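You operate a simulated robot arm through the tools that you are given. There is no shell and no other tool.

You run a simulated robot arm. Do the job below in one go: nothing can be reset, and whatever is moved stays where it is left.

Task
Put things in order on the crate lid. At the end: the blue flame sensor from the crate lid stands where the clear sealed jar stood; the clear sealed jar stands where the white cartridge (marked "CHAIN") stood; the orange cartridge (marked "CHAIN") stands where the blue flame sensor stood; the white cartridge stands where the grey cartridge (marked "CHAIN") stood; the grey cartridge from the crate lid stands on top of the yellow tortilla; whatever was shut is shut again. Leave all else as you found it, and nothing knocked over.
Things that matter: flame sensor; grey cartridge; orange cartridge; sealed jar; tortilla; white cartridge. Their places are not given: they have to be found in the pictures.

It is judged by the outcome, as a careful person would: the job done as asked, and still so three seconds after it is handed in. It fails if anything else is knocked over, pushed out of place, dropped, spilled or broken. A push-on lid holds only when it is set on centred and level and pressed home; a screw cap is set on level and turned clockwise until tight.

Robot
A 6-joint arm with a two-finger parallel gripper, fixed in place. Base frame: the origin is on the floor under the middle of its stand, x ahead of it, y to its left, z up; the work surface is at about z = 720. Lengths are in mm, angles in degrees, forces in N, time in s.
With the tool pointing down near the work surface it reaches from about 220 to 620 mm from the base axis. Its first joint turns from -66.0 to 66.0 degrees. Payload 2.7 kg.
The tool frame sits at the grasp point between the pads (the TCP): z along the fingers, y along the line on which they close. The tips reach 23 mm beyond it. Largest opening 94 mm; finger width 38, thickness 10; the body of the gripper, 54 by 96 mm, starts 39 mm behind the TCP.
Orientation is that of the tool frame in the base frame, as [roll, pitch, yaw] about the fixed x, y, z axes, in that order (R = Rz(yaw) Ry(pitch) Rx(roll)). With the fingers straight down and closing along the base's y, the tool's x points along the base's -x, its y along +y and its z along -z.

Tools
- The arm moves only by the tool servo_tool. Its argument "commands" is a list of rows, each an object of numbers (a shift or turn left out is 0, a gripper value left out holds the last): "dx", "dy", "dz": the shift along the base's x, y, z in mm; "ax", "ay", "az": the turn, a rotation vector about the base's x, y, z in degrees; "hand": the finger opening in mm, from 0 to 94. In form: [{"dx": .., "dy": .., "dz": .., "ax": .., "ay": .., "az": .., "hand": ..}, ...]. A call has 1 to 20 rows; each row shifts and turns the commanded pose from where the row before left it. Each row takes 0.2 s and may step no farther than 50 mm and 8.6 degrees from the row before; otherwise, or with a gripper value out of range, the whole call is refused. A pose out of reach is approached as far as the arm can. The call stops where the force on the tool passes 40 N (or 10 N more than at its start, if that is more) or the arm is blocked; 0.2 s more then pass. Each finger travels about 45 mm/s and halts on what it meets, pressing with about 20 N; the grip force reading is that of the motor and also rises with nothing between the fingers. The clock runs only during rows and for 0.2 s after the last one: add rows that do not move to give the fingers time. The reply holds the time, the measured pose of the TCP, the force on the tool along the base axes, the opening and the grip force, in the units named above and with some noise, with the torque about the TCP (base axes, N m) and any sound that the robot's microphone picked up, and new pictures: "show" is both (left out), scene, wrist or none.
- Cameras (640 x 400 px; columns grow to the right, rows downward): "scene" is fixed at [83.4, -449.3, 1390.8]; the picture's right is [0.64, -0.77, 0.00], its down [-0.54, -0.45, -0.71] and it looks along [0.55, 0.46, -0.70] (base axes); focal length 350 px, centre (320, 200). "wrist" rides on the gripper at [86, 16, -75] in the tool frame; the picture's right is [-0.18, 0.98, 0.00], its down [-0.58, -0.11, -0.81] and it looks along [-0.79, -0.15, 0.59] (tool axes); focal length 243 px, centre (320, 200).
- measure_at(camera, pixels): for up to 12 pixels [column, row] of the newest picture of that camera ("zoom" is the newest enlarged one), the place [x, y, z] in the base frame of the surface seen there, good to about 2 mm. The clock stands still meanwhile.
- zoom(camera, box): a new picture of the part [left, top, right, bottom] of that camera's present view, enlarged. The clock stands still meanwhile.
- job_done(): hands the job in; it is judged then, once.

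Leave the gripper open and the arm clear of the work at the hand-in unless told otherwise.

The tools are called as a command line: name --argument value ..., lists and objects as JSON in quotes. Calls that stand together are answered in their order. servo_tool: Moves the arm, as the interface text tells. Its arguments: {"type":"object","properties":{"commands":{"type":"array"},"show":{"type":"string","enum":["both","scene","wrist","none"]}},"required":["commands"]} The other tools are called the same way: measure_at (camera, pixels) gives the place of the surface under pixels of a picture; zoom (camera, box) takes an enlarged picture of a part of a camera's view; job_done () hands the job in.

At the start:

```text
clock: 0.0
position: [320.0, 85.8, 981.1]
tool_rot: [180.0, 0.0, 180.0]
force: [-0.3, -0.2, 0.0]
moment: [-0.01, -0.01, 0.0]
grip_width: 94.0
gripper_force: 0.2
```

scene: 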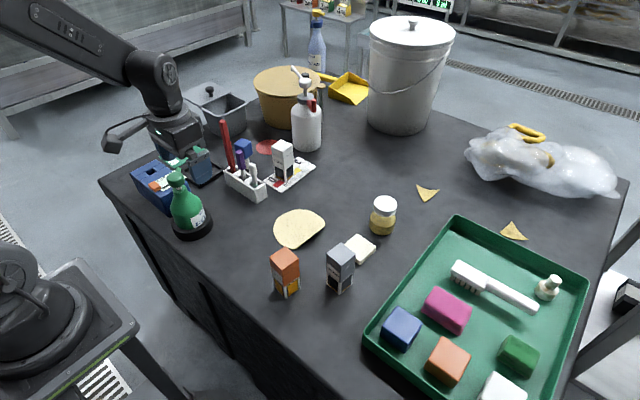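
wrist: 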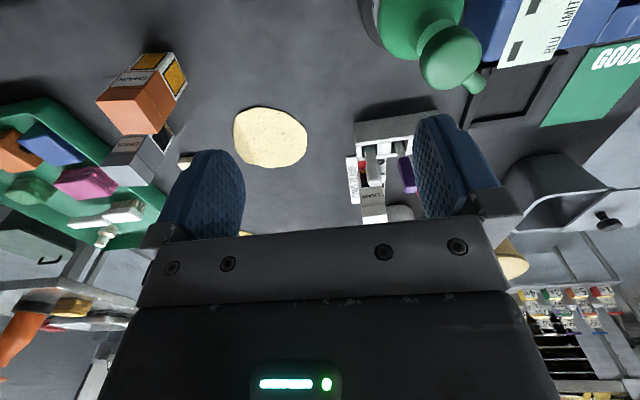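

I see the table ("crate lid"?) with an orange cartridge near (286,272), a grey one near (340,268), a white one near (283,160), a jar near (383,215), a tortilla near (299,228), and a blue thing near (243,150). I'll zoom in to look at each of them.

zoom --camera "scene" --box '[200, 110, 360, 210]'

zoom --camera "scene" --box '[250, 180, 442, 300]'

zoom --camera "scene" --box '[120, 120, 280, 220]'

```text
4.00 times, centred on (280, 160) of scene
```

zoom: 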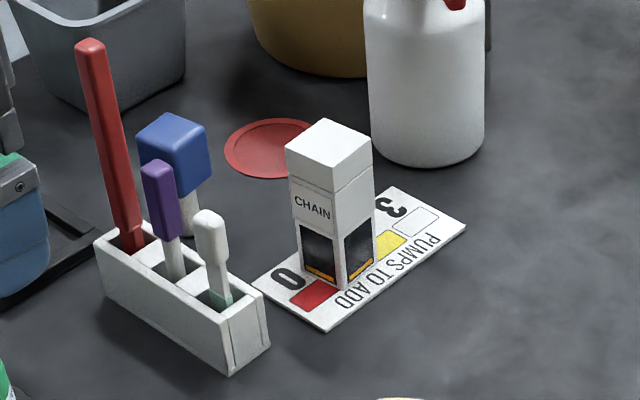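

```text
3.33 times, centred on (346, 240) of scene
```

zoom: 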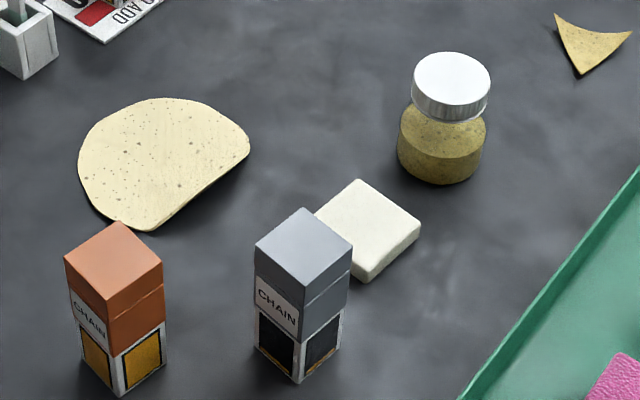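

```text
4.00 times, centred on (200, 170) of scene
```

zoom: 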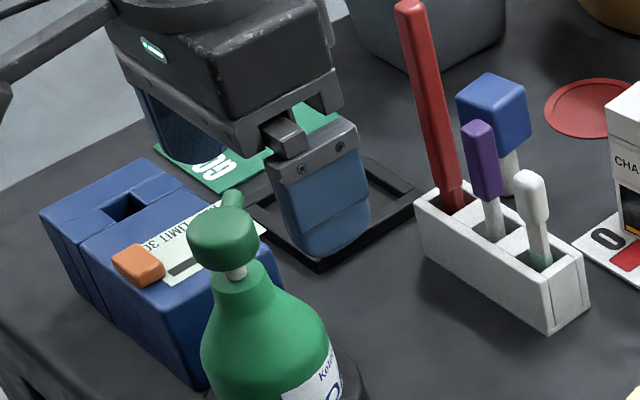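

The blue head on a pale stem behind the rack could be the flame sensor. I'll measure the visible objects now, then move the arm for a better view.

measure_at --camera "scene" --pixels '[[243, 145], [245, 158], [283, 148], [285, 258], [341, 255], [385, 203], [384, 228], [299, 228], [359, 248], [291, 174], [270, 148], [250, 186]]'

zoom --camera "scene" --box '[360, 210, 600, 400]'

zoom --camera "scene" --box '[220, 130, 276, 165]'

```text
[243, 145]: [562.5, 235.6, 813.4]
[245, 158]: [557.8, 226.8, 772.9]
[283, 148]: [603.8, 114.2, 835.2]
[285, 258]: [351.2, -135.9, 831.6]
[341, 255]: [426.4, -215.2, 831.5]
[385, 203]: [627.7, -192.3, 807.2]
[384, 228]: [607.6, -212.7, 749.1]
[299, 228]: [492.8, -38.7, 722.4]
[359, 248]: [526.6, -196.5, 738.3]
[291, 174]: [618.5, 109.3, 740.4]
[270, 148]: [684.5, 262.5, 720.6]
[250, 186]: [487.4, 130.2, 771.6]
```

```text
2.11 times, centred on (480, 305) of scene
```

zoom: 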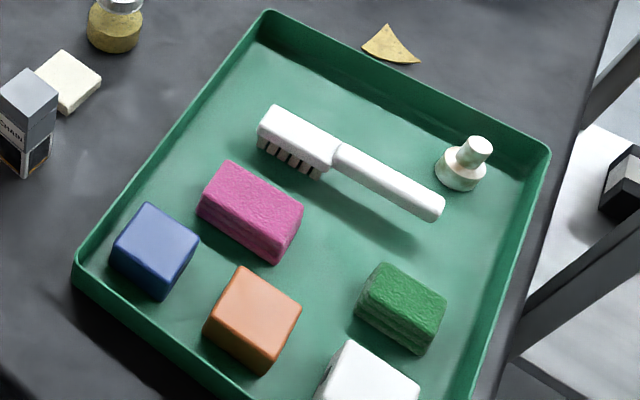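

```text
11.43 times, centred on (248, 148) of scene
```

zoom: 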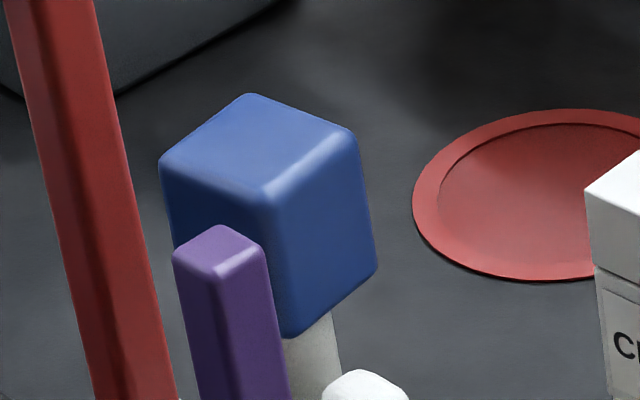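

Next, move the gripper over toward (380, 200, 960) so the wrist camera can see the blue item behind the rack.

servo_tool --commands '[{"dx": 20, "dy": 40, "dz": 0}, {"dx": 20, "dy": 40}, {"dx": 20, "dy": 40}, {}]'

```text
clock: 1.0
position: [376.0, 205.9, 975.4]
tool_rot: [180.0, 0.0, -180.0]
force: [0.6, 0.5, 0.0]
moment: [0.01, -0.01, 0.0]
grip_width: 94.0
gripper_force: 0.1
```

scene: 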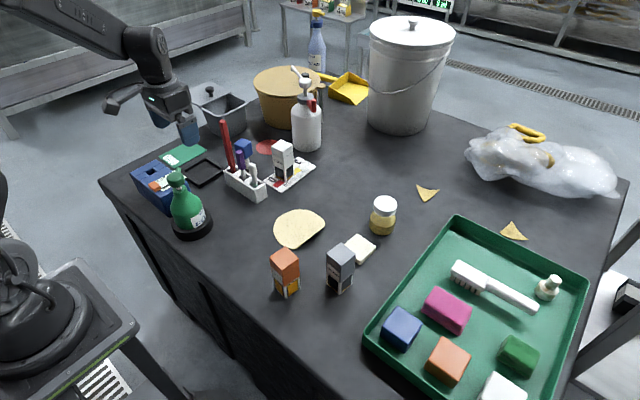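
wrist: 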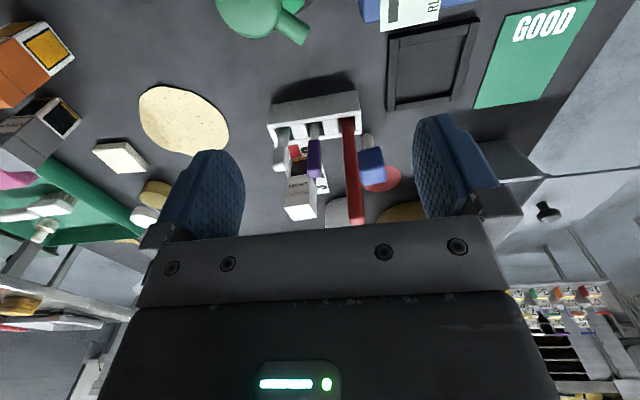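

The wrist view shows the blue head with a pale stem at (368,160). I'll zoom in on it.

zoom --camera "wrist" --box '[250, 80, 410, 230]'

zoom --camera "scene" --box '[120, 120, 280, 220]'

```text
2.67 times, centred on (330, 155) of wrist
```

zoom: 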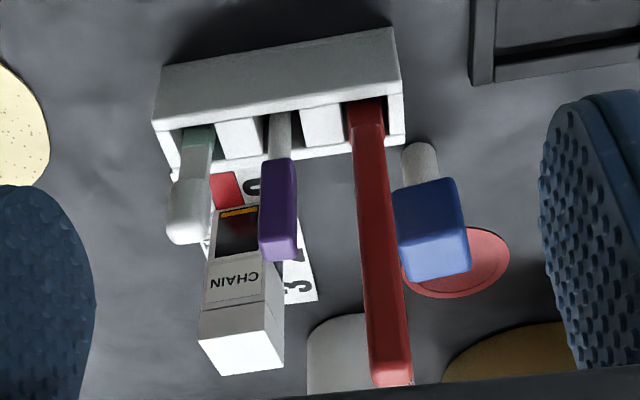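

```text
4.00 times, centred on (200, 170) of scene
```

zoom: 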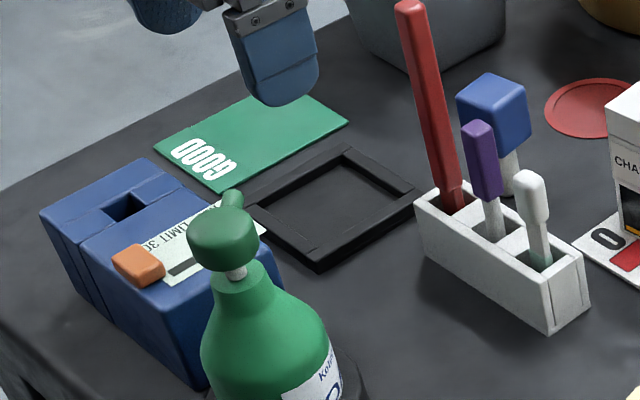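

I'll read the label on the blue box at the left so I can rule it in or out as the sensor.

zoom --camera "scene" --box '[128, 150, 208, 210]'

measure_at --camera "wrist" --pixels '[[355, 143], [371, 168], [372, 182], [360, 160], [384, 158], [302, 213], [320, 202], [293, 197], [300, 185], [380, 180], [345, 219], [390, 12]]'

```text
6.67 times, centred on (168, 180) of scene
```

zoom: 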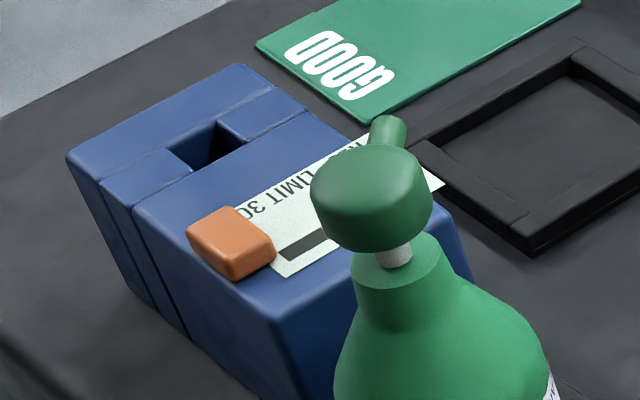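

```text
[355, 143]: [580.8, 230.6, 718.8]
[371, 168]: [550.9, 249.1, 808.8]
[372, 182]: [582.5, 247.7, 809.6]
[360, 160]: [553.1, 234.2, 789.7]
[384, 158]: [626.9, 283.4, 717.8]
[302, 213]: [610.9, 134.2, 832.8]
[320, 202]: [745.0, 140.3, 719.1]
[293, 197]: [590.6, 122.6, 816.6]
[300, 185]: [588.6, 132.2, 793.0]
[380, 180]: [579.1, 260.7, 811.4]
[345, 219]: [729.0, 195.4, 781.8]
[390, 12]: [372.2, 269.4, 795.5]
```

The box is labelled "LIMIT 30…" and looks like a meter, so the stemmed blue head is the flame sensor. Now I'll zoom in on the grey and orange cartridges to measure their top corners.

zoom --camera "scene" --box '[256, 235, 376, 310]'

```text
5.33 times, centred on (316, 272) of scene
```

zoom: 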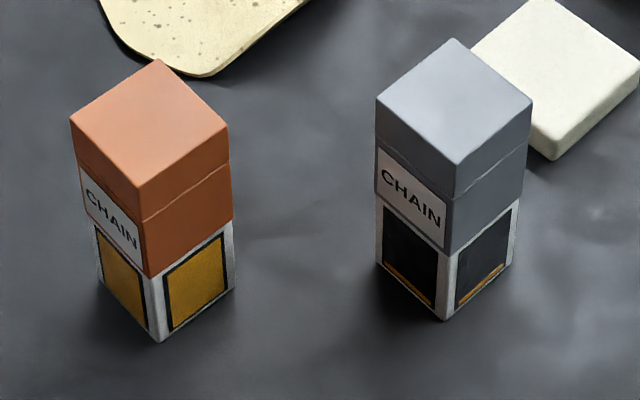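

measure_at --camera "zoom" --pixels '[[380, 99], [457, 163], [527, 104], [454, 44], [455, 100], [75, 121], [140, 185], [225, 127], [160, 65], [149, 125], [445, 315], [161, 336]]'

```text
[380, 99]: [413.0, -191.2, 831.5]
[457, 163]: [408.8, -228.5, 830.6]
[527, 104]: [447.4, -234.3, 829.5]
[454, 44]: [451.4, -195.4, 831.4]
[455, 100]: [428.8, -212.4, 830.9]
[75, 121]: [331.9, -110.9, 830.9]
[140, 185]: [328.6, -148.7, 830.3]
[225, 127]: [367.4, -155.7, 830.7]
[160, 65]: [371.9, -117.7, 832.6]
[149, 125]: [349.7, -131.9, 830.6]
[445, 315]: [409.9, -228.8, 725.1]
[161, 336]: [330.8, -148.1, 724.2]
```

The grey top is about 39 mm square, centred near (430,-212), with its top at z≈831 and a yaw of about -7.5°. Orange is centred near (350,-133). Next I'll measure the tortilla outline and the tray rim.

measure_at --camera "scene" --pixels '[[275, 229], [323, 224], [299, 211], [295, 247], [315, 236], [283, 215], [299, 229], [368, 335], [457, 217], [410, 275], [362, 238], [376, 245]]'

zoom --camera "scene" --box '[224, 125, 320, 195]'

```text
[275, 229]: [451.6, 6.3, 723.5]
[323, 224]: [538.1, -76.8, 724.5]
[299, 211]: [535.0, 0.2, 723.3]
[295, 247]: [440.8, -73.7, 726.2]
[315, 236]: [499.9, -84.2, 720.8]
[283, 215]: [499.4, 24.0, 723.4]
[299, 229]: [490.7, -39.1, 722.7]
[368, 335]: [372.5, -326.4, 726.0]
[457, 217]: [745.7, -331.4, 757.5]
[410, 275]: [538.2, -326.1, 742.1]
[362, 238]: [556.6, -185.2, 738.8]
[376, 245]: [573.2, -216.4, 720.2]
```

```text
5.71 times, centred on (272, 160) of scene
```

zoom: 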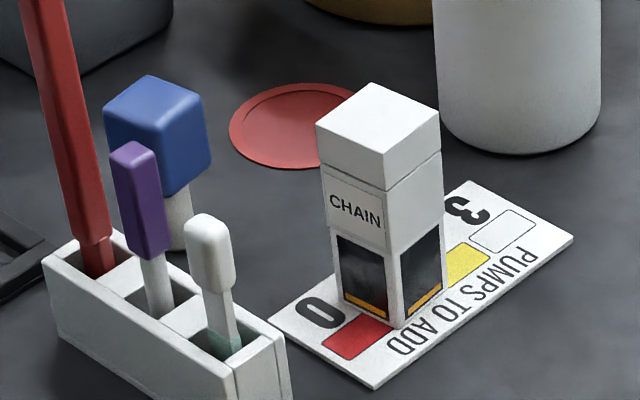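

Now I'll measure the white cartridge's top corners and base, plus the sensor head.

measure_at --camera "zoom" --pixels '[[321, 125], [384, 186], [435, 147], [374, 87], [378, 135], [395, 318], [376, 386], [570, 238], [150, 82], [108, 107], [208, 100], [165, 192]]'

measure_at --camera "scene" --pixels '[[383, 198], [373, 204], [395, 206], [384, 214], [371, 222], [396, 222], [383, 233], [234, 168], [238, 191], [268, 189], [225, 122], [305, 140]]'

```text
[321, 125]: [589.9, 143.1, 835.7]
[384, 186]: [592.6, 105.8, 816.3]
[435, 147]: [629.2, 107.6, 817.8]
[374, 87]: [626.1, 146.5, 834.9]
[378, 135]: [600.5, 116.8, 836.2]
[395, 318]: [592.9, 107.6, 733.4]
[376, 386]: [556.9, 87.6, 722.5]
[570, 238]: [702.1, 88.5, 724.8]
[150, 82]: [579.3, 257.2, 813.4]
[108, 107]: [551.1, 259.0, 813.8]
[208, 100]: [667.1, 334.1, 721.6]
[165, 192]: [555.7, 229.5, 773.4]
```

```text
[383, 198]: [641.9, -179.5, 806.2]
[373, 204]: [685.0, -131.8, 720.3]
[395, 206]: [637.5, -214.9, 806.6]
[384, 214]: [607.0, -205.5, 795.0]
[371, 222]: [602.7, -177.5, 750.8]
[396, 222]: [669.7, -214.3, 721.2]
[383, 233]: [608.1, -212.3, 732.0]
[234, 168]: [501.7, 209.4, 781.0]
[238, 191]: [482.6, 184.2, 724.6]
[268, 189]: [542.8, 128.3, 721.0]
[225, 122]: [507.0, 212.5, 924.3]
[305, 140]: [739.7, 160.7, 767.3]
```

White is centred near (609.5,125.5) with yaw about +4°, and the jar is near (615,-203). I'll start with the grey cartridge by flying over to (430,-212) at height and turning -7.5°.

servo_tool --commands '[{"dx": 6, "dy": -46, "dz": -5}, {"dx": 6, "dy": -46, "dz": -5}, {"dx": 6, "dy": -46, "dz": -5}, {"dx": 6, "dy": -46, "dz": -5}, {"dx": 6, "dy": -46, "dz": -5}, {"dx": 6, "dy": -46, "dz": -5}, {"dx": 6, "dy": -46, "dz": -5, "az": -2.5}, {"dx": 6, "dy": -46, "dz": -5, "az": -2.5}, {"dx": 6, "dy": -50, "dz": -5, "az": -2.5}, {}, {}]'

```text
refused: row 9 steps farther than a row can; nothing moved
```

A row's combined step exceeded 50 mm, so I'll split it.

servo_tool --commands '[{"dx": 6, "dy": -46, "dz": -5}, {"dx": 6, "dy": -46, "dz": -5}, {"dx": 6, "dy": -46, "dz": -5}, {"dx": 6, "dy": -46, "dz": -5}, {"dx": 6, "dy": -46, "dz": -5}, {"dx": 6, "dy": -46, "dz": -5}, {"dx": 6, "dy": -46, "dz": -5, "az": -2.5}, {"dx": 6, "dy": -46, "dz": -5, "az": -2.5}, {"dx": 6, "dy": -46, "dz": -5, "az": -2.5}, {"dy": -4}, {}]'

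```text
clock: 3.4
position: [433.7, -213.6, 935.4]
tool_rot: [-180.0, 0.0, 172.5]
force: [0.2, -0.7, 0.2]
moment: [0.01, 0.03, 0.03]
grip_width: 94.1
gripper_force: 0.2
```

scene: 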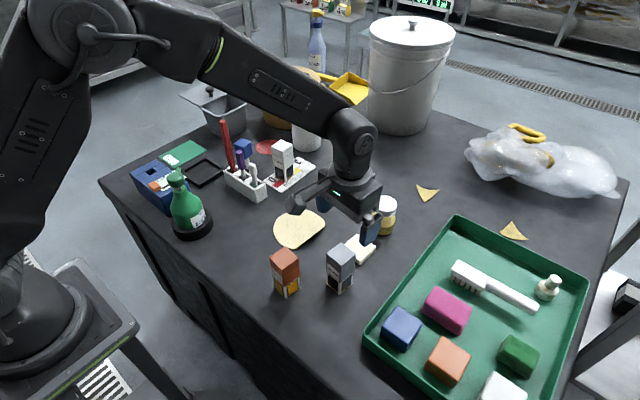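
wrist: 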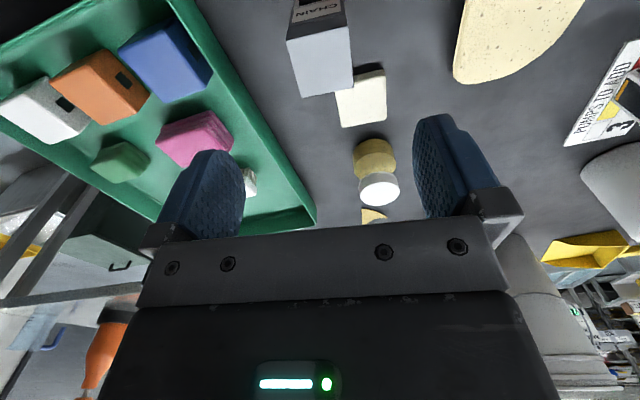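

I'm above grey. I'll shift slightly and descend to TCP z≈798, so the fingers straddle it and the body stays clear of its 831 top.

servo_tool --commands '[{"dx": -3.8, "dy": 0, "dz": -30}, {"dz": -36}, {"dz": -36}, {"dz": -36}, {}]'

```text
clock: 4.6
position: [433.4, -212.1, 802.0]
tool_rot: [180.0, 0.0, 172.5]
force: [0.6, 0.5, 0.2]
moment: [0.02, 0.01, 0.0]
grip_width: 94.1
gripper_force: 0.1
```

scene: 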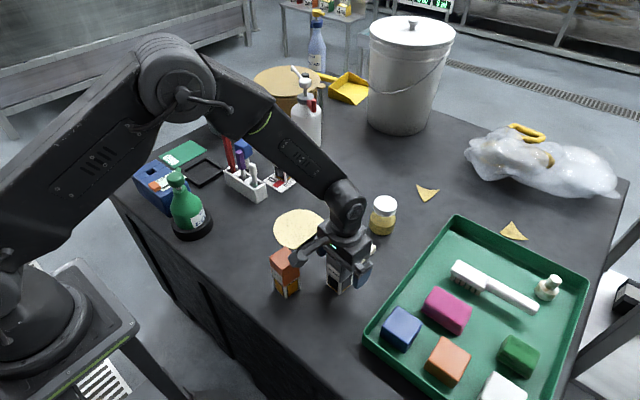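
wrist: 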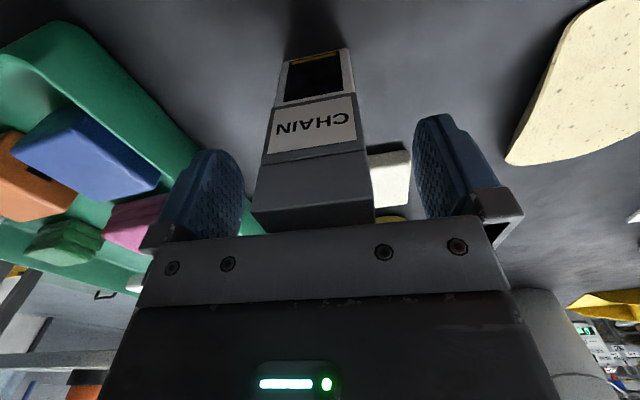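

The reading is about 3–4 mm off what I commanded. I'll wait a moment to see whether it settles.

servo_tool --commands '[{}, {}]' --show "none"

```text
clock: 5.2
position: [432.6, -211.4, 800.3]
tool_rot: [-180.0, -0.1, 172.5]
force: [0.8, 0.1, 0.2]
moment: [-0.02, -0.06, 0.02]
grip_width: 93.9
gripper_force: 0.2
```

It has settled within noise at about (432,-211.5,800). The block sits between the fingers, so I'll close on it.

servo_tool --commands '[{"hand": 60}, {"hand": 45}, {"hand": 34}, {"hand": 34}, {"hand": 34}, {"hand": 34}]'

```text
clock: 6.6
position: [432.1, -212.5, 801.7]
tool_rot: [-180.0, 0.0, 172.6]
force: [-0.7, 0.3, 0.3]
moment: [0.02, -0.03, 0.01]
grip_width: 40.8
gripper_force: 20.2
```

scene: 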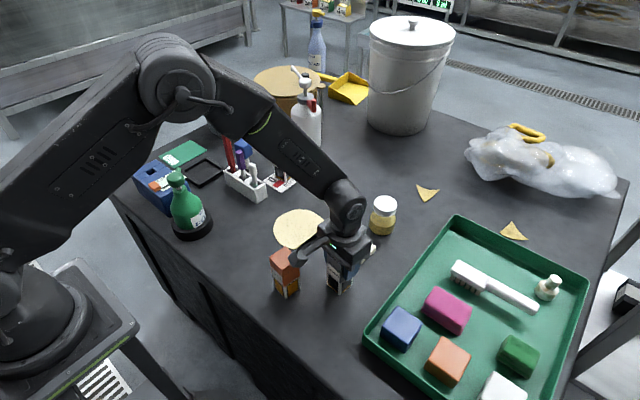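
wrist: 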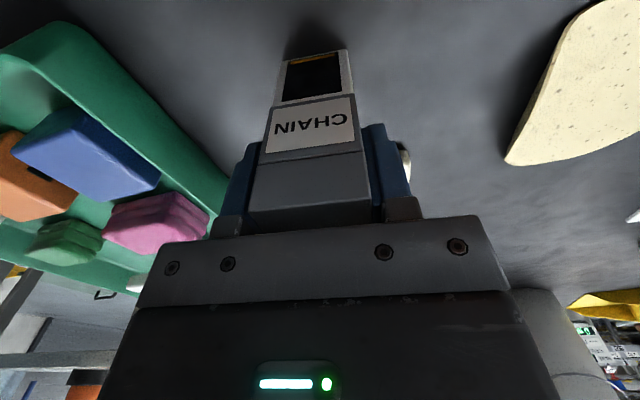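

The grip holds at 40.8 mm wide and 20 N. Lift by 60 mm and check.

servo_tool --commands '[{"dz": 15}, {"dz": 25}, {"dz": 25}, {}]'

```text
clock: 7.6
position: [430.4, -211.8, 865.8]
tool_rot: [180.0, 0.0, 172.5]
force: [0.9, 0.1, -0.8]
moment: [0.01, -0.04, 0.01]
grip_width: 40.9
gripper_force: 19.8
```

scene: 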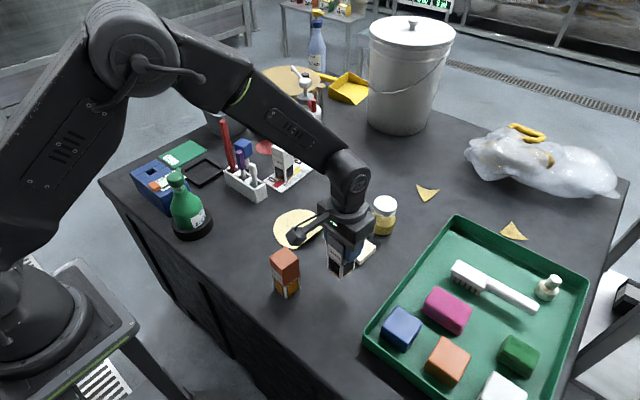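
wrist: 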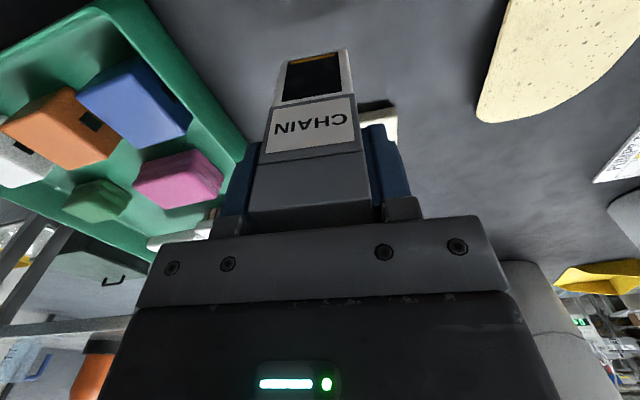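

Lifted cleanly. Now carry it over the tortilla's centre, about (492,-31).

servo_tool --commands '[{"dx": 12.4, "dy": 36.2}, {"dx": 12.4, "dy": 36.2}, {"dx": 12.4, "dy": 36.2}, {"dx": 12.4, "dy": 36.2}, {"dx": 12.4, "dy": 36.2}, {}, {}, {}]'

```text
clock: 9.4
position: [491.7, -27.9, 863.4]
tool_rot: [180.0, 0.0, 172.5]
force: [-0.3, 0.6, -1.5]
moment: [0.02, -0.01, 0.0]
grip_width: 40.6
gripper_force: 20.2
```

scene: 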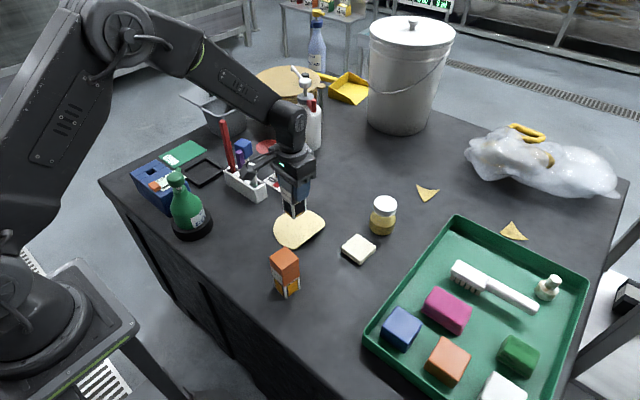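
wrist: 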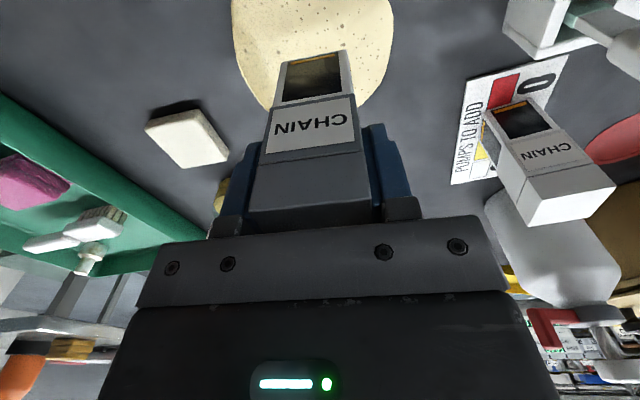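

It's right over the tortilla. I'll lower it most of the way, then slow down near contact.

servo_tool --commands '[{"dz": -30}, {"dz": -20}, {"dz": -5}, {}, {}]'

```text
clock: 10.6
position: [490.6, -29.0, 807.8]
tool_rot: [-180.0, -0.1, 172.5]
force: [0.3, -0.1, -2.0]
moment: [-0.02, 0.02, 0.02]
grip_width: 40.8
gripper_force: 20.0
```

scene: 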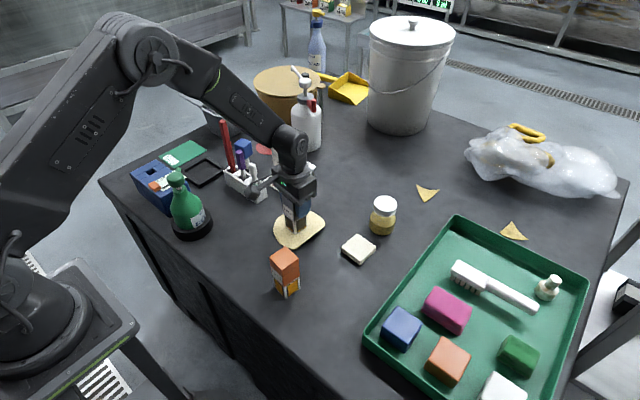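
wrist: 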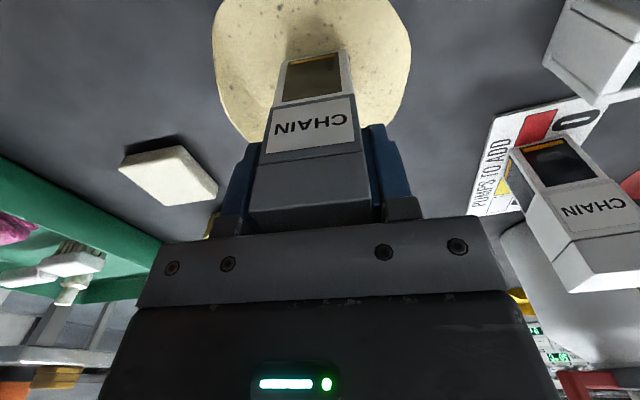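

It's still a few mm up. I'll lower in 1.5 mm steps and watch the force.

servo_tool --commands '[{"dz": -1.5}, {"dz": -1.5}, {}, {}]' --show "none"

zoom --camera "scene" --box '[260, 180, 340, 260]'

```text
clock: 11.6
position: [492.2, -29.3, 805.1]
tool_rot: [180.0, -0.1, 172.5]
force: [-0.8, 0.0, -1.0]
moment: [0.0, -0.03, 0.0]
grip_width: 40.7
gripper_force: 20.2
```

```text
5.00 times, centred on (300, 220) of scene
```

zoom: 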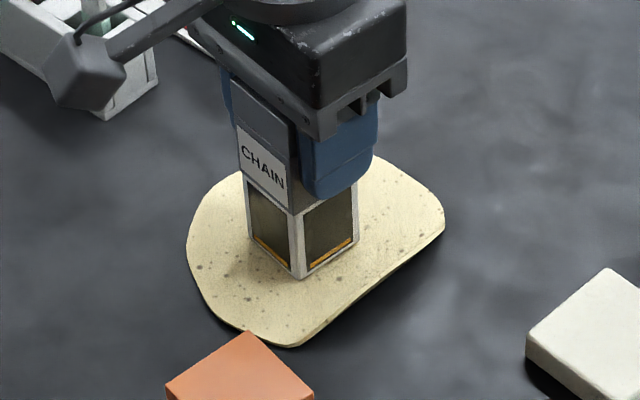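

servo_tool --commands '[{"dz": -1}, {"dz": -1}, {}]' --show "none"

```text
clock: 12.4
position: [491.0, -31.1, 803.4]
tool_rot: [180.0, 0.0, 172.5]
force: [-2.3, 1.6, 16.7]
moment: [0.1, 0.28, 0.0]
grip_width: 40.7
gripper_force: 19.7
```

Contact reads 16.7 N upward, so the base is on the tortilla. I'll back off slightly, open the fingers, and lift clear.

servo_tool --commands '[{"dz": 0.7}, {"hand": 50}, {"hand": 70}, {"hand": 80}, {}, {"dz": 20}, {"dz": 40}, {"dz": 40}, {}]'

```text
clock: 14.4
position: [492.0, -33.0, 901.5]
tool_rot: [-180.0, 0.1, 172.5]
force: [0.1, -0.6, -1.0]
moment: [0.04, 0.02, 0.0]
grip_width: 80.0
gripper_force: 0.0
```

scene: 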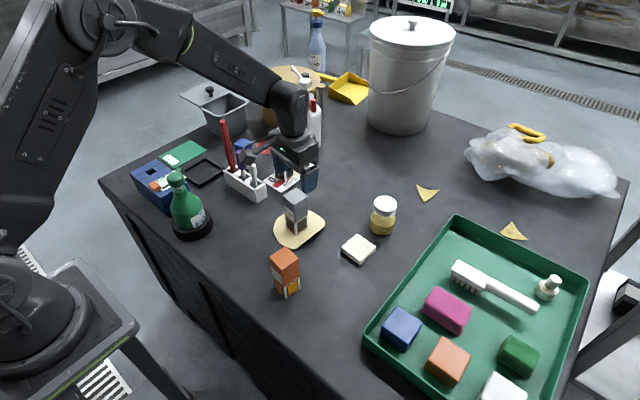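
wrist: 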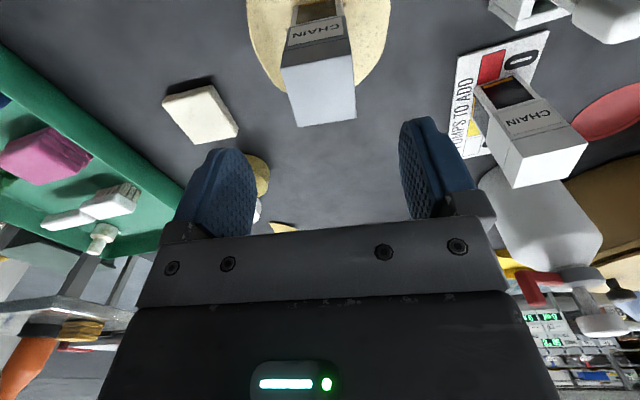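

Grey stands on the tortilla. Next is white: move above (609.5,125.5), turning to +4°, with the tips above its 836 top.

servo_tool --commands '[{"dx": 23.4, "dy": 31.4, "dz": -5, "az": 3, "hand": 94}, {"dx": 23.4, "dy": 31.4, "dz": -5, "az": 3}, {"dx": 23.4, "dy": 31.4, "dz": -5, "az": 3}, {"dx": 23.4, "dy": 31.4, "dz": -5, "az": 2.5}, {"dx": 23.4, "dy": 31.4, "dz": -5}, {}, {}]'

```text
clock: 16.0
position: [609.9, 125.3, 876.8]
tool_rot: [180.0, -0.1, -176.0]
force: [-0.6, -0.5, 0.1]
moment: [0.0, -0.03, 0.0]
grip_width: 94.0
gripper_force: 0.1
```

scene: 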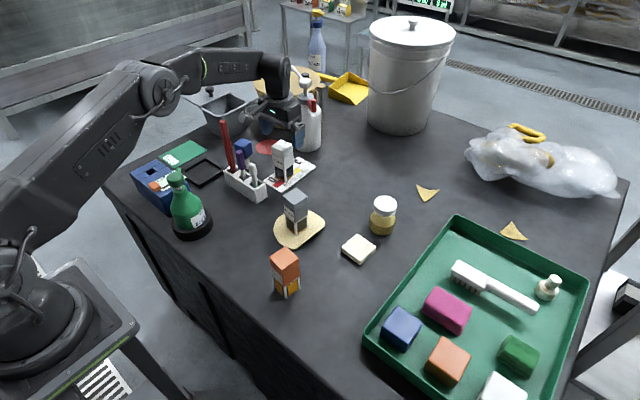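
wrist: 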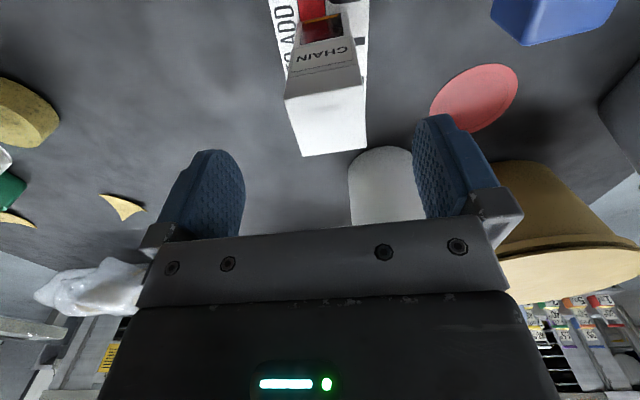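

I'm above white. I'll check its top corners from the wrist camera to fine-tune the centring.

measure_at --camera "wrist" --pixels '[[288, 101], [356, 94], [364, 146], [305, 153], [328, 124], [300, 129], [362, 120], [535, 25], [390, 170], [600, 10], [500, 12], [525, 42]]'

zoom --camera "wrist" --box '[260, 0, 400, 170]'

```text
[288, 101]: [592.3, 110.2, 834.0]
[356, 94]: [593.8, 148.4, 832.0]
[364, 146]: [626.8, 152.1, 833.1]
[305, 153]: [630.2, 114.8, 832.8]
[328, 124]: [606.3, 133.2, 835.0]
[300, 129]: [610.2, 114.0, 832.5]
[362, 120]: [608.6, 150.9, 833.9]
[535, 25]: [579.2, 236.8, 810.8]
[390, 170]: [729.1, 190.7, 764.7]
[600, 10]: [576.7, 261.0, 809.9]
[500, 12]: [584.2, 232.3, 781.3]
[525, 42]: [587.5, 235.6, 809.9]
```

```text
2.35 times, centred on (330, 85) of wrist
```

zoom: 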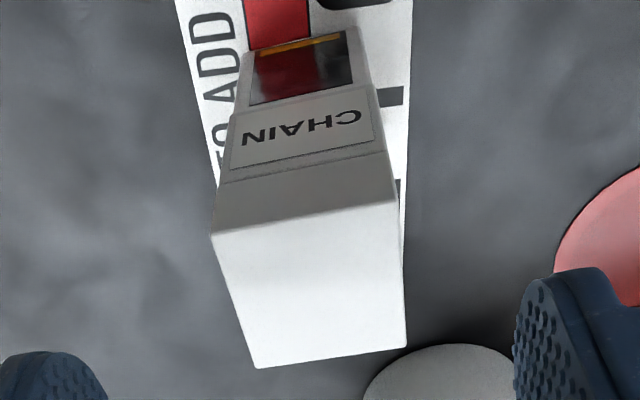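

The wrist view puts white about 5 mm further toward +y than the scene does. I'll shift +3 mm, descend to z≈805, and check the finger gaps.

servo_tool --commands '[{"dy": 3, "dz": -25}, {"dz": -25}, {"dz": -23.8}, {}, {}]'

```text
clock: 17.2
position: [607.3, 129.9, 806.0]
tool_rot: [179.9, 0.0, -176.0]
force: [0.2, -0.2, -0.2]
moment: [0.01, 0.01, -0.03]
grip_width: 94.1
gripper_force: 0.1
```

scene: 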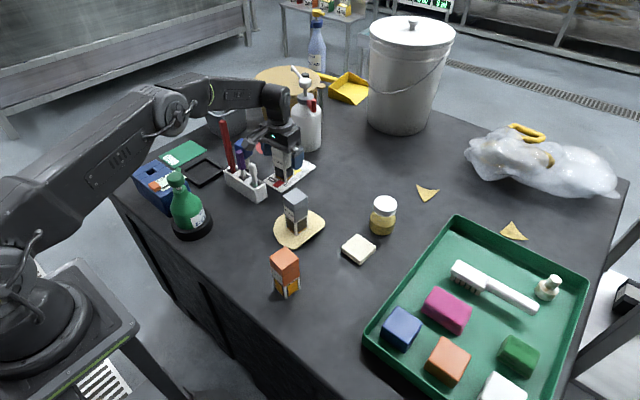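
wrist: 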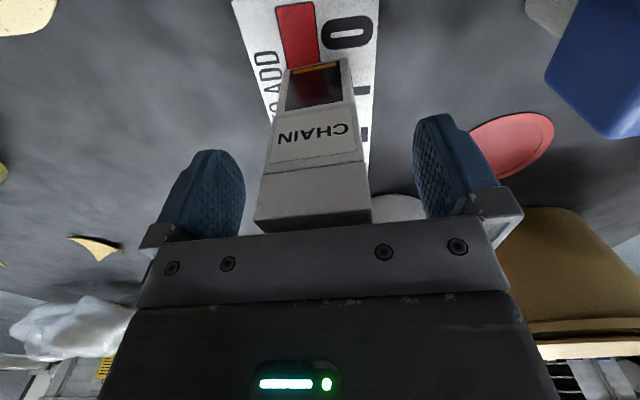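

White is nicely centred between the fingers, matching the grey grip view. Close now.

servo_tool --commands '[{"hand": 60}, {"hand": 45}, {"hand": 34}, {"hand": 34}, {"hand": 34}, {"hand": 34}]' --show "wrist"

```text
clock: 18.6
position: [607.0, 129.8, 803.9]
tool_rot: [180.0, -0.1, -176.1]
force: [-0.7, 0.8, 1.2]
moment: [0.1, 0.0, 0.02]
grip_width: 40.8
gripper_force: 20.6
```

wrist: 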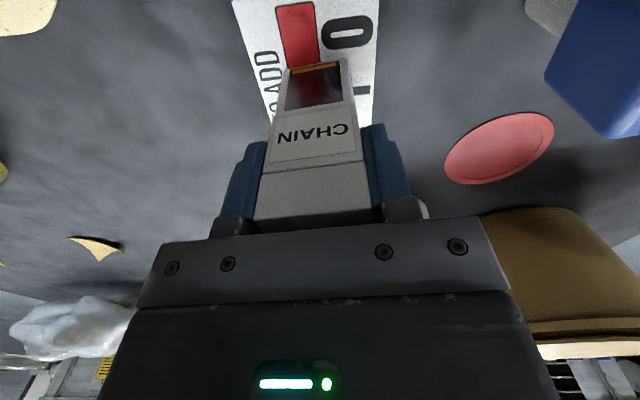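

Gripped at 40.8 mm. Lift, then take a high route over the grey cartridge toward grey's old spot at (430,-212).

servo_tool --commands '[{"dz": 20}, {"dz": 30}, {"dx": -25, "dy": -30, "dz": 20}, {"dx": -25, "dy": -30, "dz": 25}, {"dx": -25, "dy": -30, "dz": 25}, {"dx": -15, "dy": -40, "dz": 10}, {}]'

```text
clock: 20.2
position: [517.0, -1.9, 935.4]
tool_rot: [179.9, 0.0, -176.0]
force: [0.1, 0.6, -1.3]
moment: [-0.01, 0.01, -0.02]
grip_width: 40.7
gripper_force: 20.1
```

scene: 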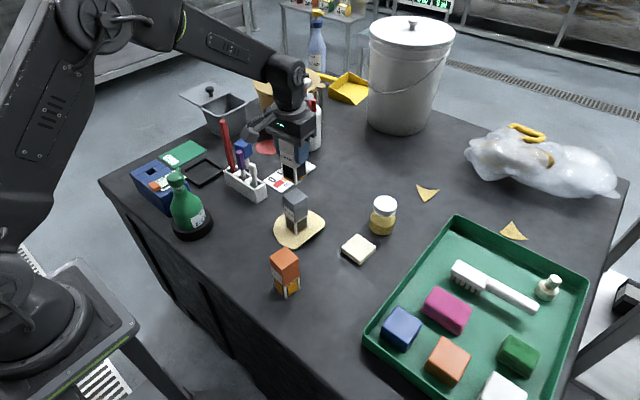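
wrist: 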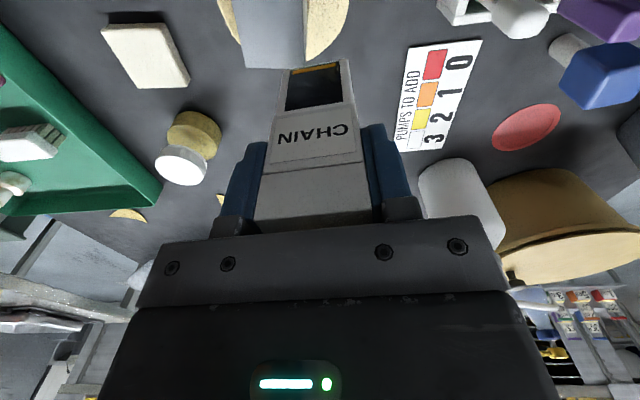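

Clear, and the card stayed put. Continue to the grey spot, turning back to -7.5°.

servo_tool --commands '[{"dx": -15, "dy": -45, "az": -2.3}, {"dx": -15, "dy": -45, "az": -2.3}, {"dx": -20, "dy": -42, "az": -2.3}, {"dx": -20, "dy": -42, "az": -2.3}, {"dx": -19, "dy": -37, "az": -2.3}, {}, {"dz": -40}, {"dz": -40}, {"dz": -40}, {}, {}]'

```text
clock: 22.6
position: [430.5, -213.4, 814.7]
tool_rot: [179.9, -0.1, 172.5]
force: [-0.4, 0.0, -1.2]
moment: [-0.01, -0.01, 0.04]
grip_width: 40.7
gripper_force: 19.7
```

scene: 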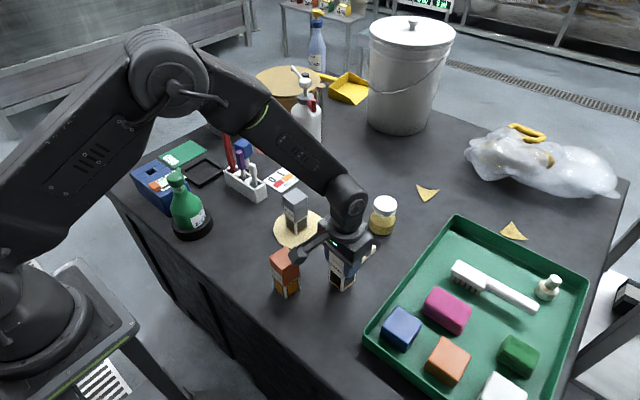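
wrist: 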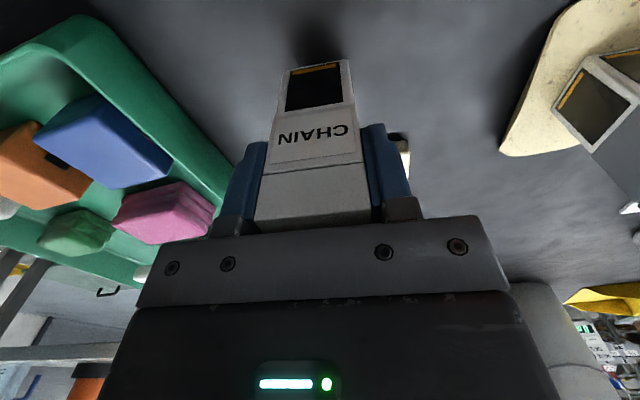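

Hovering about 14 mm up. I'll lower 10 mm, then go in small steps.

servo_tool --commands '[{"dz": -6}, {"dz": -4}, {}, {}, {"dz": -1}, {"dz": -1}, {}]' --show "none"

```text
clock: 24.2
position: [427.9, -212.7, 802.3]
tool_rot: [-179.9, 0.0, 172.5]
force: [-0.5, 0.4, -0.8]
moment: [-0.03, -0.01, 0.01]
grip_width: 40.4
gripper_force: 20.5
```

servo_tool --commands '[{"dz": -1}, {"dz": -1}, {}]' --show "none"

zoom --camera "scene" --box '[256, 235, 376, 310]'

```text
clock: 25.0
position: [428.1, -212.0, 800.4]
tool_rot: [-180.0, 0.0, 172.5]
force: [0.1, 0.3, -1.7]
moment: [-0.01, 0.0, -0.03]
grip_width: 40.6
gripper_force: 19.9
```

```text
5.33 times, centred on (316, 272) of scene
```

zoom: 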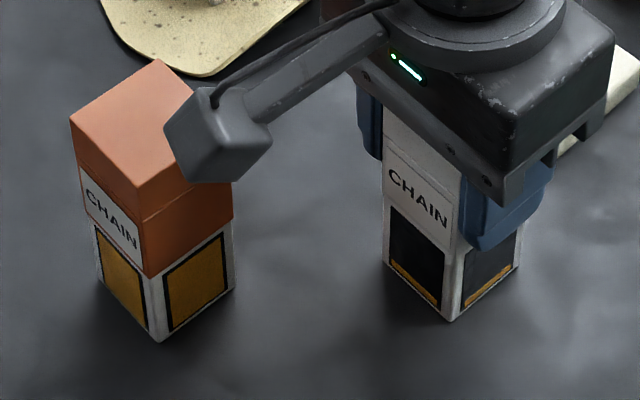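

The white bottom corner at zoom (450,321) is within about 2–3 mm of grey's old corner at (444,320). I'll nudge it and lower to contact.

servo_tool --commands '[{"dx": -1, "dy": 2}, {"dz": -1}, {"dz": -1}, {}]' --show "none"

```text
clock: 26.0
position: [427.5, -210.2, 800.3]
tool_rot: [-179.9, 0.2, 172.5]
force: [-3.1, 0.7, 17.2]
moment: [0.13, 0.14, 0.0]
grip_width: 40.6
gripper_force: 19.9
```

Contact at 17 N. Release and lift clear.

servo_tool --commands '[{"dz": 0.7}, {"hand": 50}, {"hand": 70}, {"hand": 90}, {"hand": 94}, {"dz": 20}, {"dz": 40}, {"dz": 40}, {}]'

zoom --camera "scene" --box '[256, 235, 376, 310]'

```text
clock: 28.0
position: [428.3, -210.3, 900.5]
tool_rot: [-180.0, -0.2, 172.5]
force: [0.0, 0.7, 1.0]
moment: [0.0, 0.02, 0.01]
grip_width: 94.0
gripper_force: 0.0
```

scene: 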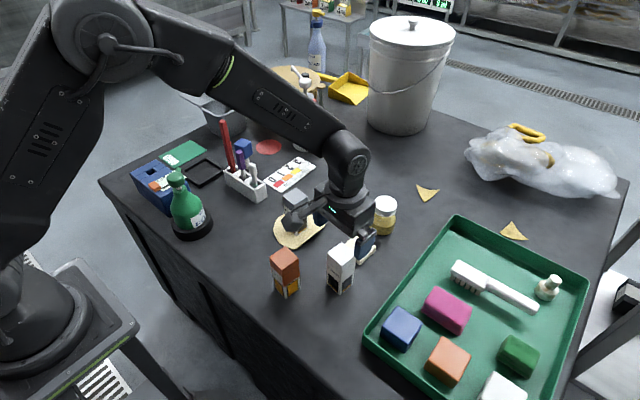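
wrist: 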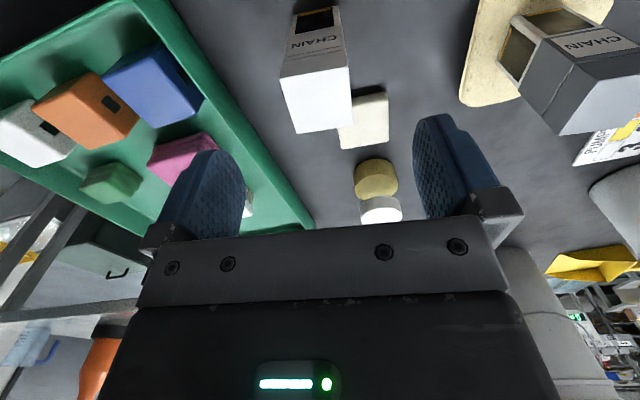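

```text
5.33 times, centred on (316, 272) of scene
```

zoom: 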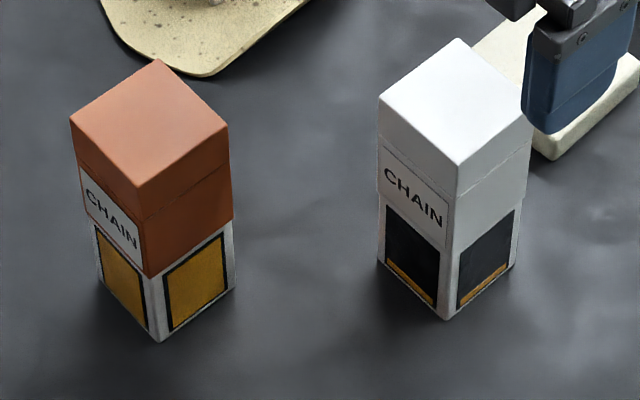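

White stands almost exactly in grey's old place. Next I'll take a close look at the jar.

zoom --camera "scene" --box '[340, 170, 436, 260]'

```text
4.44 times, centred on (388, 215) of scene
```

zoom: 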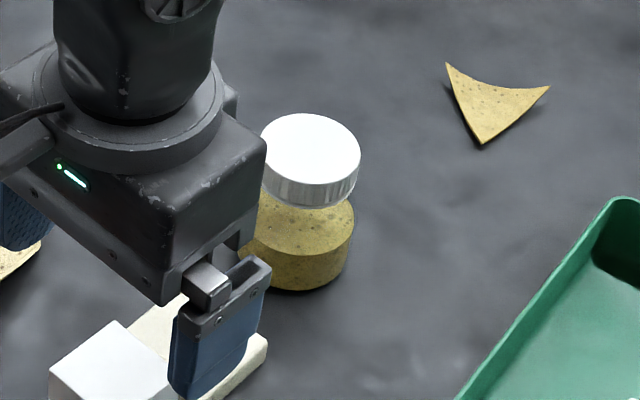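

measure_at --camera "zoom" --pixels '[[266, 147], [355, 150], [311, 119], [311, 177], [311, 147], [312, 195], [295, 285], [350, 240], [300, 235], [320, 270], [340, 200], [285, 195]]'

measure_at --camera "wrist" --pixels '[[380, 210], [363, 210], [400, 210], [376, 180], [376, 165], [357, 182], [397, 182], [380, 200]]'

```text
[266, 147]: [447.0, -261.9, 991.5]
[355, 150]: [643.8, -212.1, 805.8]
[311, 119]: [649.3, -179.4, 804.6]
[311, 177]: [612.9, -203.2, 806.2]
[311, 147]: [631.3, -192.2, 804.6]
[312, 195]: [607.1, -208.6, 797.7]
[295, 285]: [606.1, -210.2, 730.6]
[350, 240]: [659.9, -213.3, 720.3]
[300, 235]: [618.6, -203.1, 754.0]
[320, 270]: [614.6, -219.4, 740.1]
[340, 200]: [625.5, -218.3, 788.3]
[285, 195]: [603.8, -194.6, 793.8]
```

```text
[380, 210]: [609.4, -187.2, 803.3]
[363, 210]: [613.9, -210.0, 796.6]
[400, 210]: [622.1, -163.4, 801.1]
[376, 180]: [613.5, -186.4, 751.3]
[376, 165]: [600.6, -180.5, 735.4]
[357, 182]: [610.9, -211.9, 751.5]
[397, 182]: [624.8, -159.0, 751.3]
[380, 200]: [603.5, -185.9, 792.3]
```

The jar's axis is near (631,-190) with the cap top at z≈805, which is about 659 mm from the base. That's beyond the straight-down reach, so I'll need an outward tilt. First I'll check the rack and stick heights and the card, since the jar has to go there.

zoom --camera "scene" --box '[214, 110, 324, 205]'

```text
4.21 times, centred on (269, 158) of scene
```

zoom: 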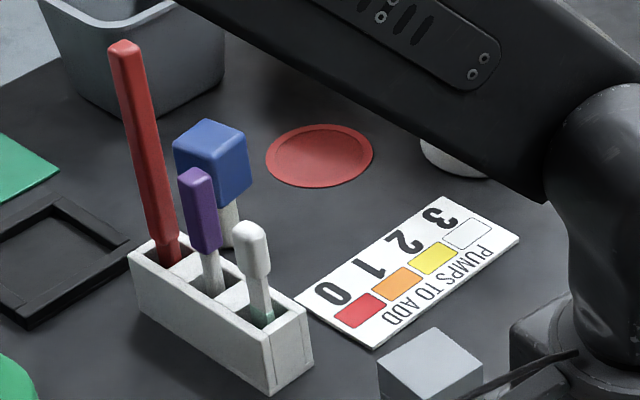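

measure_at --camera "zoom" --pixels '[[125, 47], [120, 60], [196, 175], [252, 228], [268, 385], [312, 362], [135, 258], [160, 240], [225, 235], [212, 150], [380, 277], [388, 302]]'

measure_at --camera "scene" --pixels '[[265, 182], [282, 193], [315, 167], [298, 158]]'

```text
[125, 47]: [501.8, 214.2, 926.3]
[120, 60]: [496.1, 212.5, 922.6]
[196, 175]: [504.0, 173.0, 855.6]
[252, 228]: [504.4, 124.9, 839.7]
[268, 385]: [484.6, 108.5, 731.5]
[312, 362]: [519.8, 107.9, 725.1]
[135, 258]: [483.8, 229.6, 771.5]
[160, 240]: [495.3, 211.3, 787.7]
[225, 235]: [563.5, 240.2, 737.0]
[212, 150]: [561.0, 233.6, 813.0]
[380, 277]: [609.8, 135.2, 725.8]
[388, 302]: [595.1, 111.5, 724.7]
```

```text
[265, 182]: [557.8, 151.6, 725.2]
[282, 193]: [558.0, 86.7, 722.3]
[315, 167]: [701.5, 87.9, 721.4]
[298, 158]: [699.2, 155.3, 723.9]
```

The rack sticks reach z≈926 (red), 856 (purple) and 840 (white) at x≈500, so I'll have to keep the camera bracket away from them. Next I'll fly above the jar, untilted, to learn the real reach limit.

servo_tool --commands '[{"dx": 40.4, "dy": 4.2, "dz": -6, "az": -2.3}, {"dx": 40.4, "dy": 4.2, "dz": -6, "az": -2.3}, {"dx": 40.4, "dy": 4.2, "dz": -6, "az": -2.3}, {"dx": 40.4, "dy": 4.2, "dz": -6, "az": -2.3}, {"dx": 40.2, "dy": 4.4, "dz": -5.7}, {}, {}, {}]'

```text
clock: 29.8
position: [615.6, -187.4, 868.1]
tool_rot: [-180.0, -0.1, 163.4]
force: [-0.5, -0.2, -0.2]
moment: [0.01, 0.01, 0.01]
grip_width: 94.1
gripper_force: 0.1
out of reach, approached as far as the arm can: row 5
```

scene: 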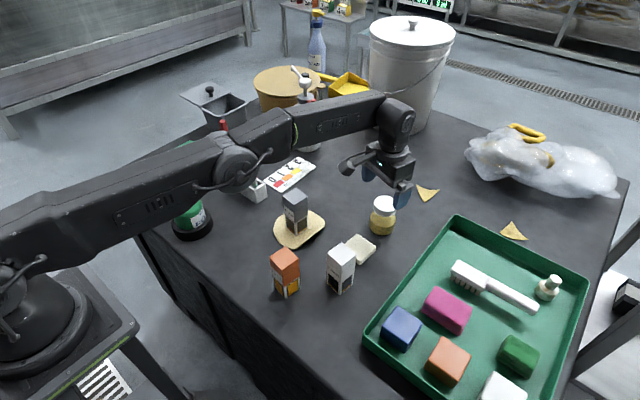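
wrist: 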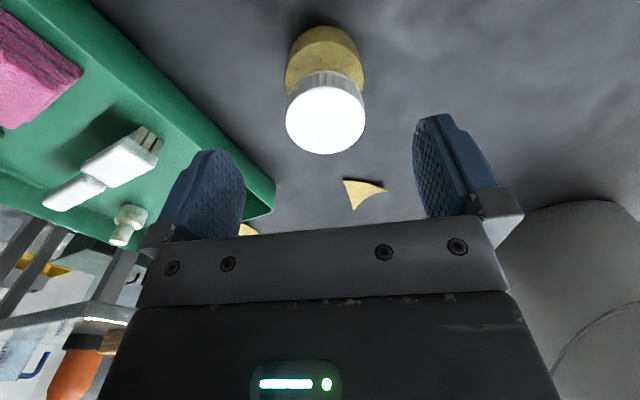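

The straight-down limit here is about 643 mm at z=868. I'll tilt the fingers outward by 12° about the closing axis to gain reach, and see where it gets.

servo_tool --commands '[{"ax": -1.72, "ay": -5.75}, {"ax": -1.72, "ay": -5.75}, {}, {}, {}]'

```text
clock: 31.0
position: [616.0, -186.2, 868.9]
tool_rot: [-180.0, 12.1, 163.4]
force: [0.1, -0.7, -0.6]
moment: [-0.01, 0.0, -0.01]
grip_width: 94.1
gripper_force: 0.1
```

scene: 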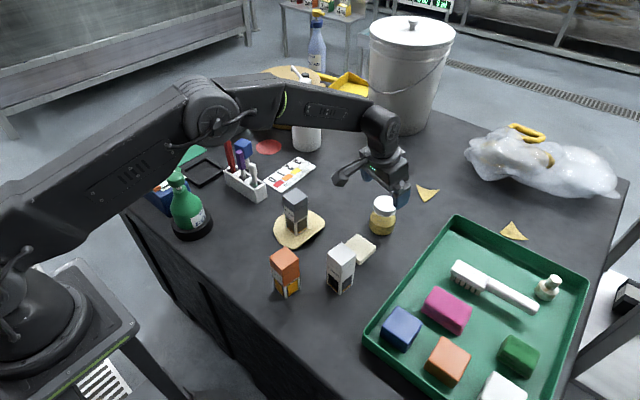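
wrist: 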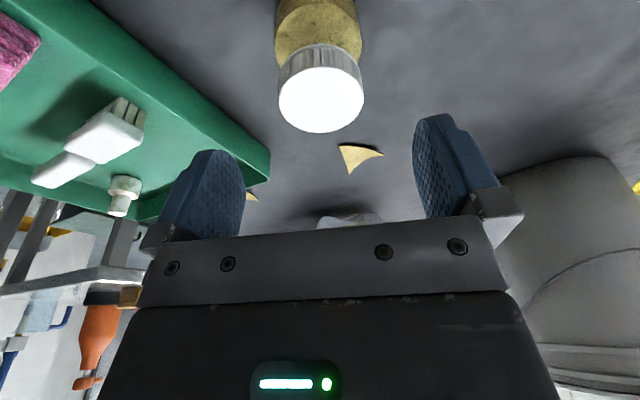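

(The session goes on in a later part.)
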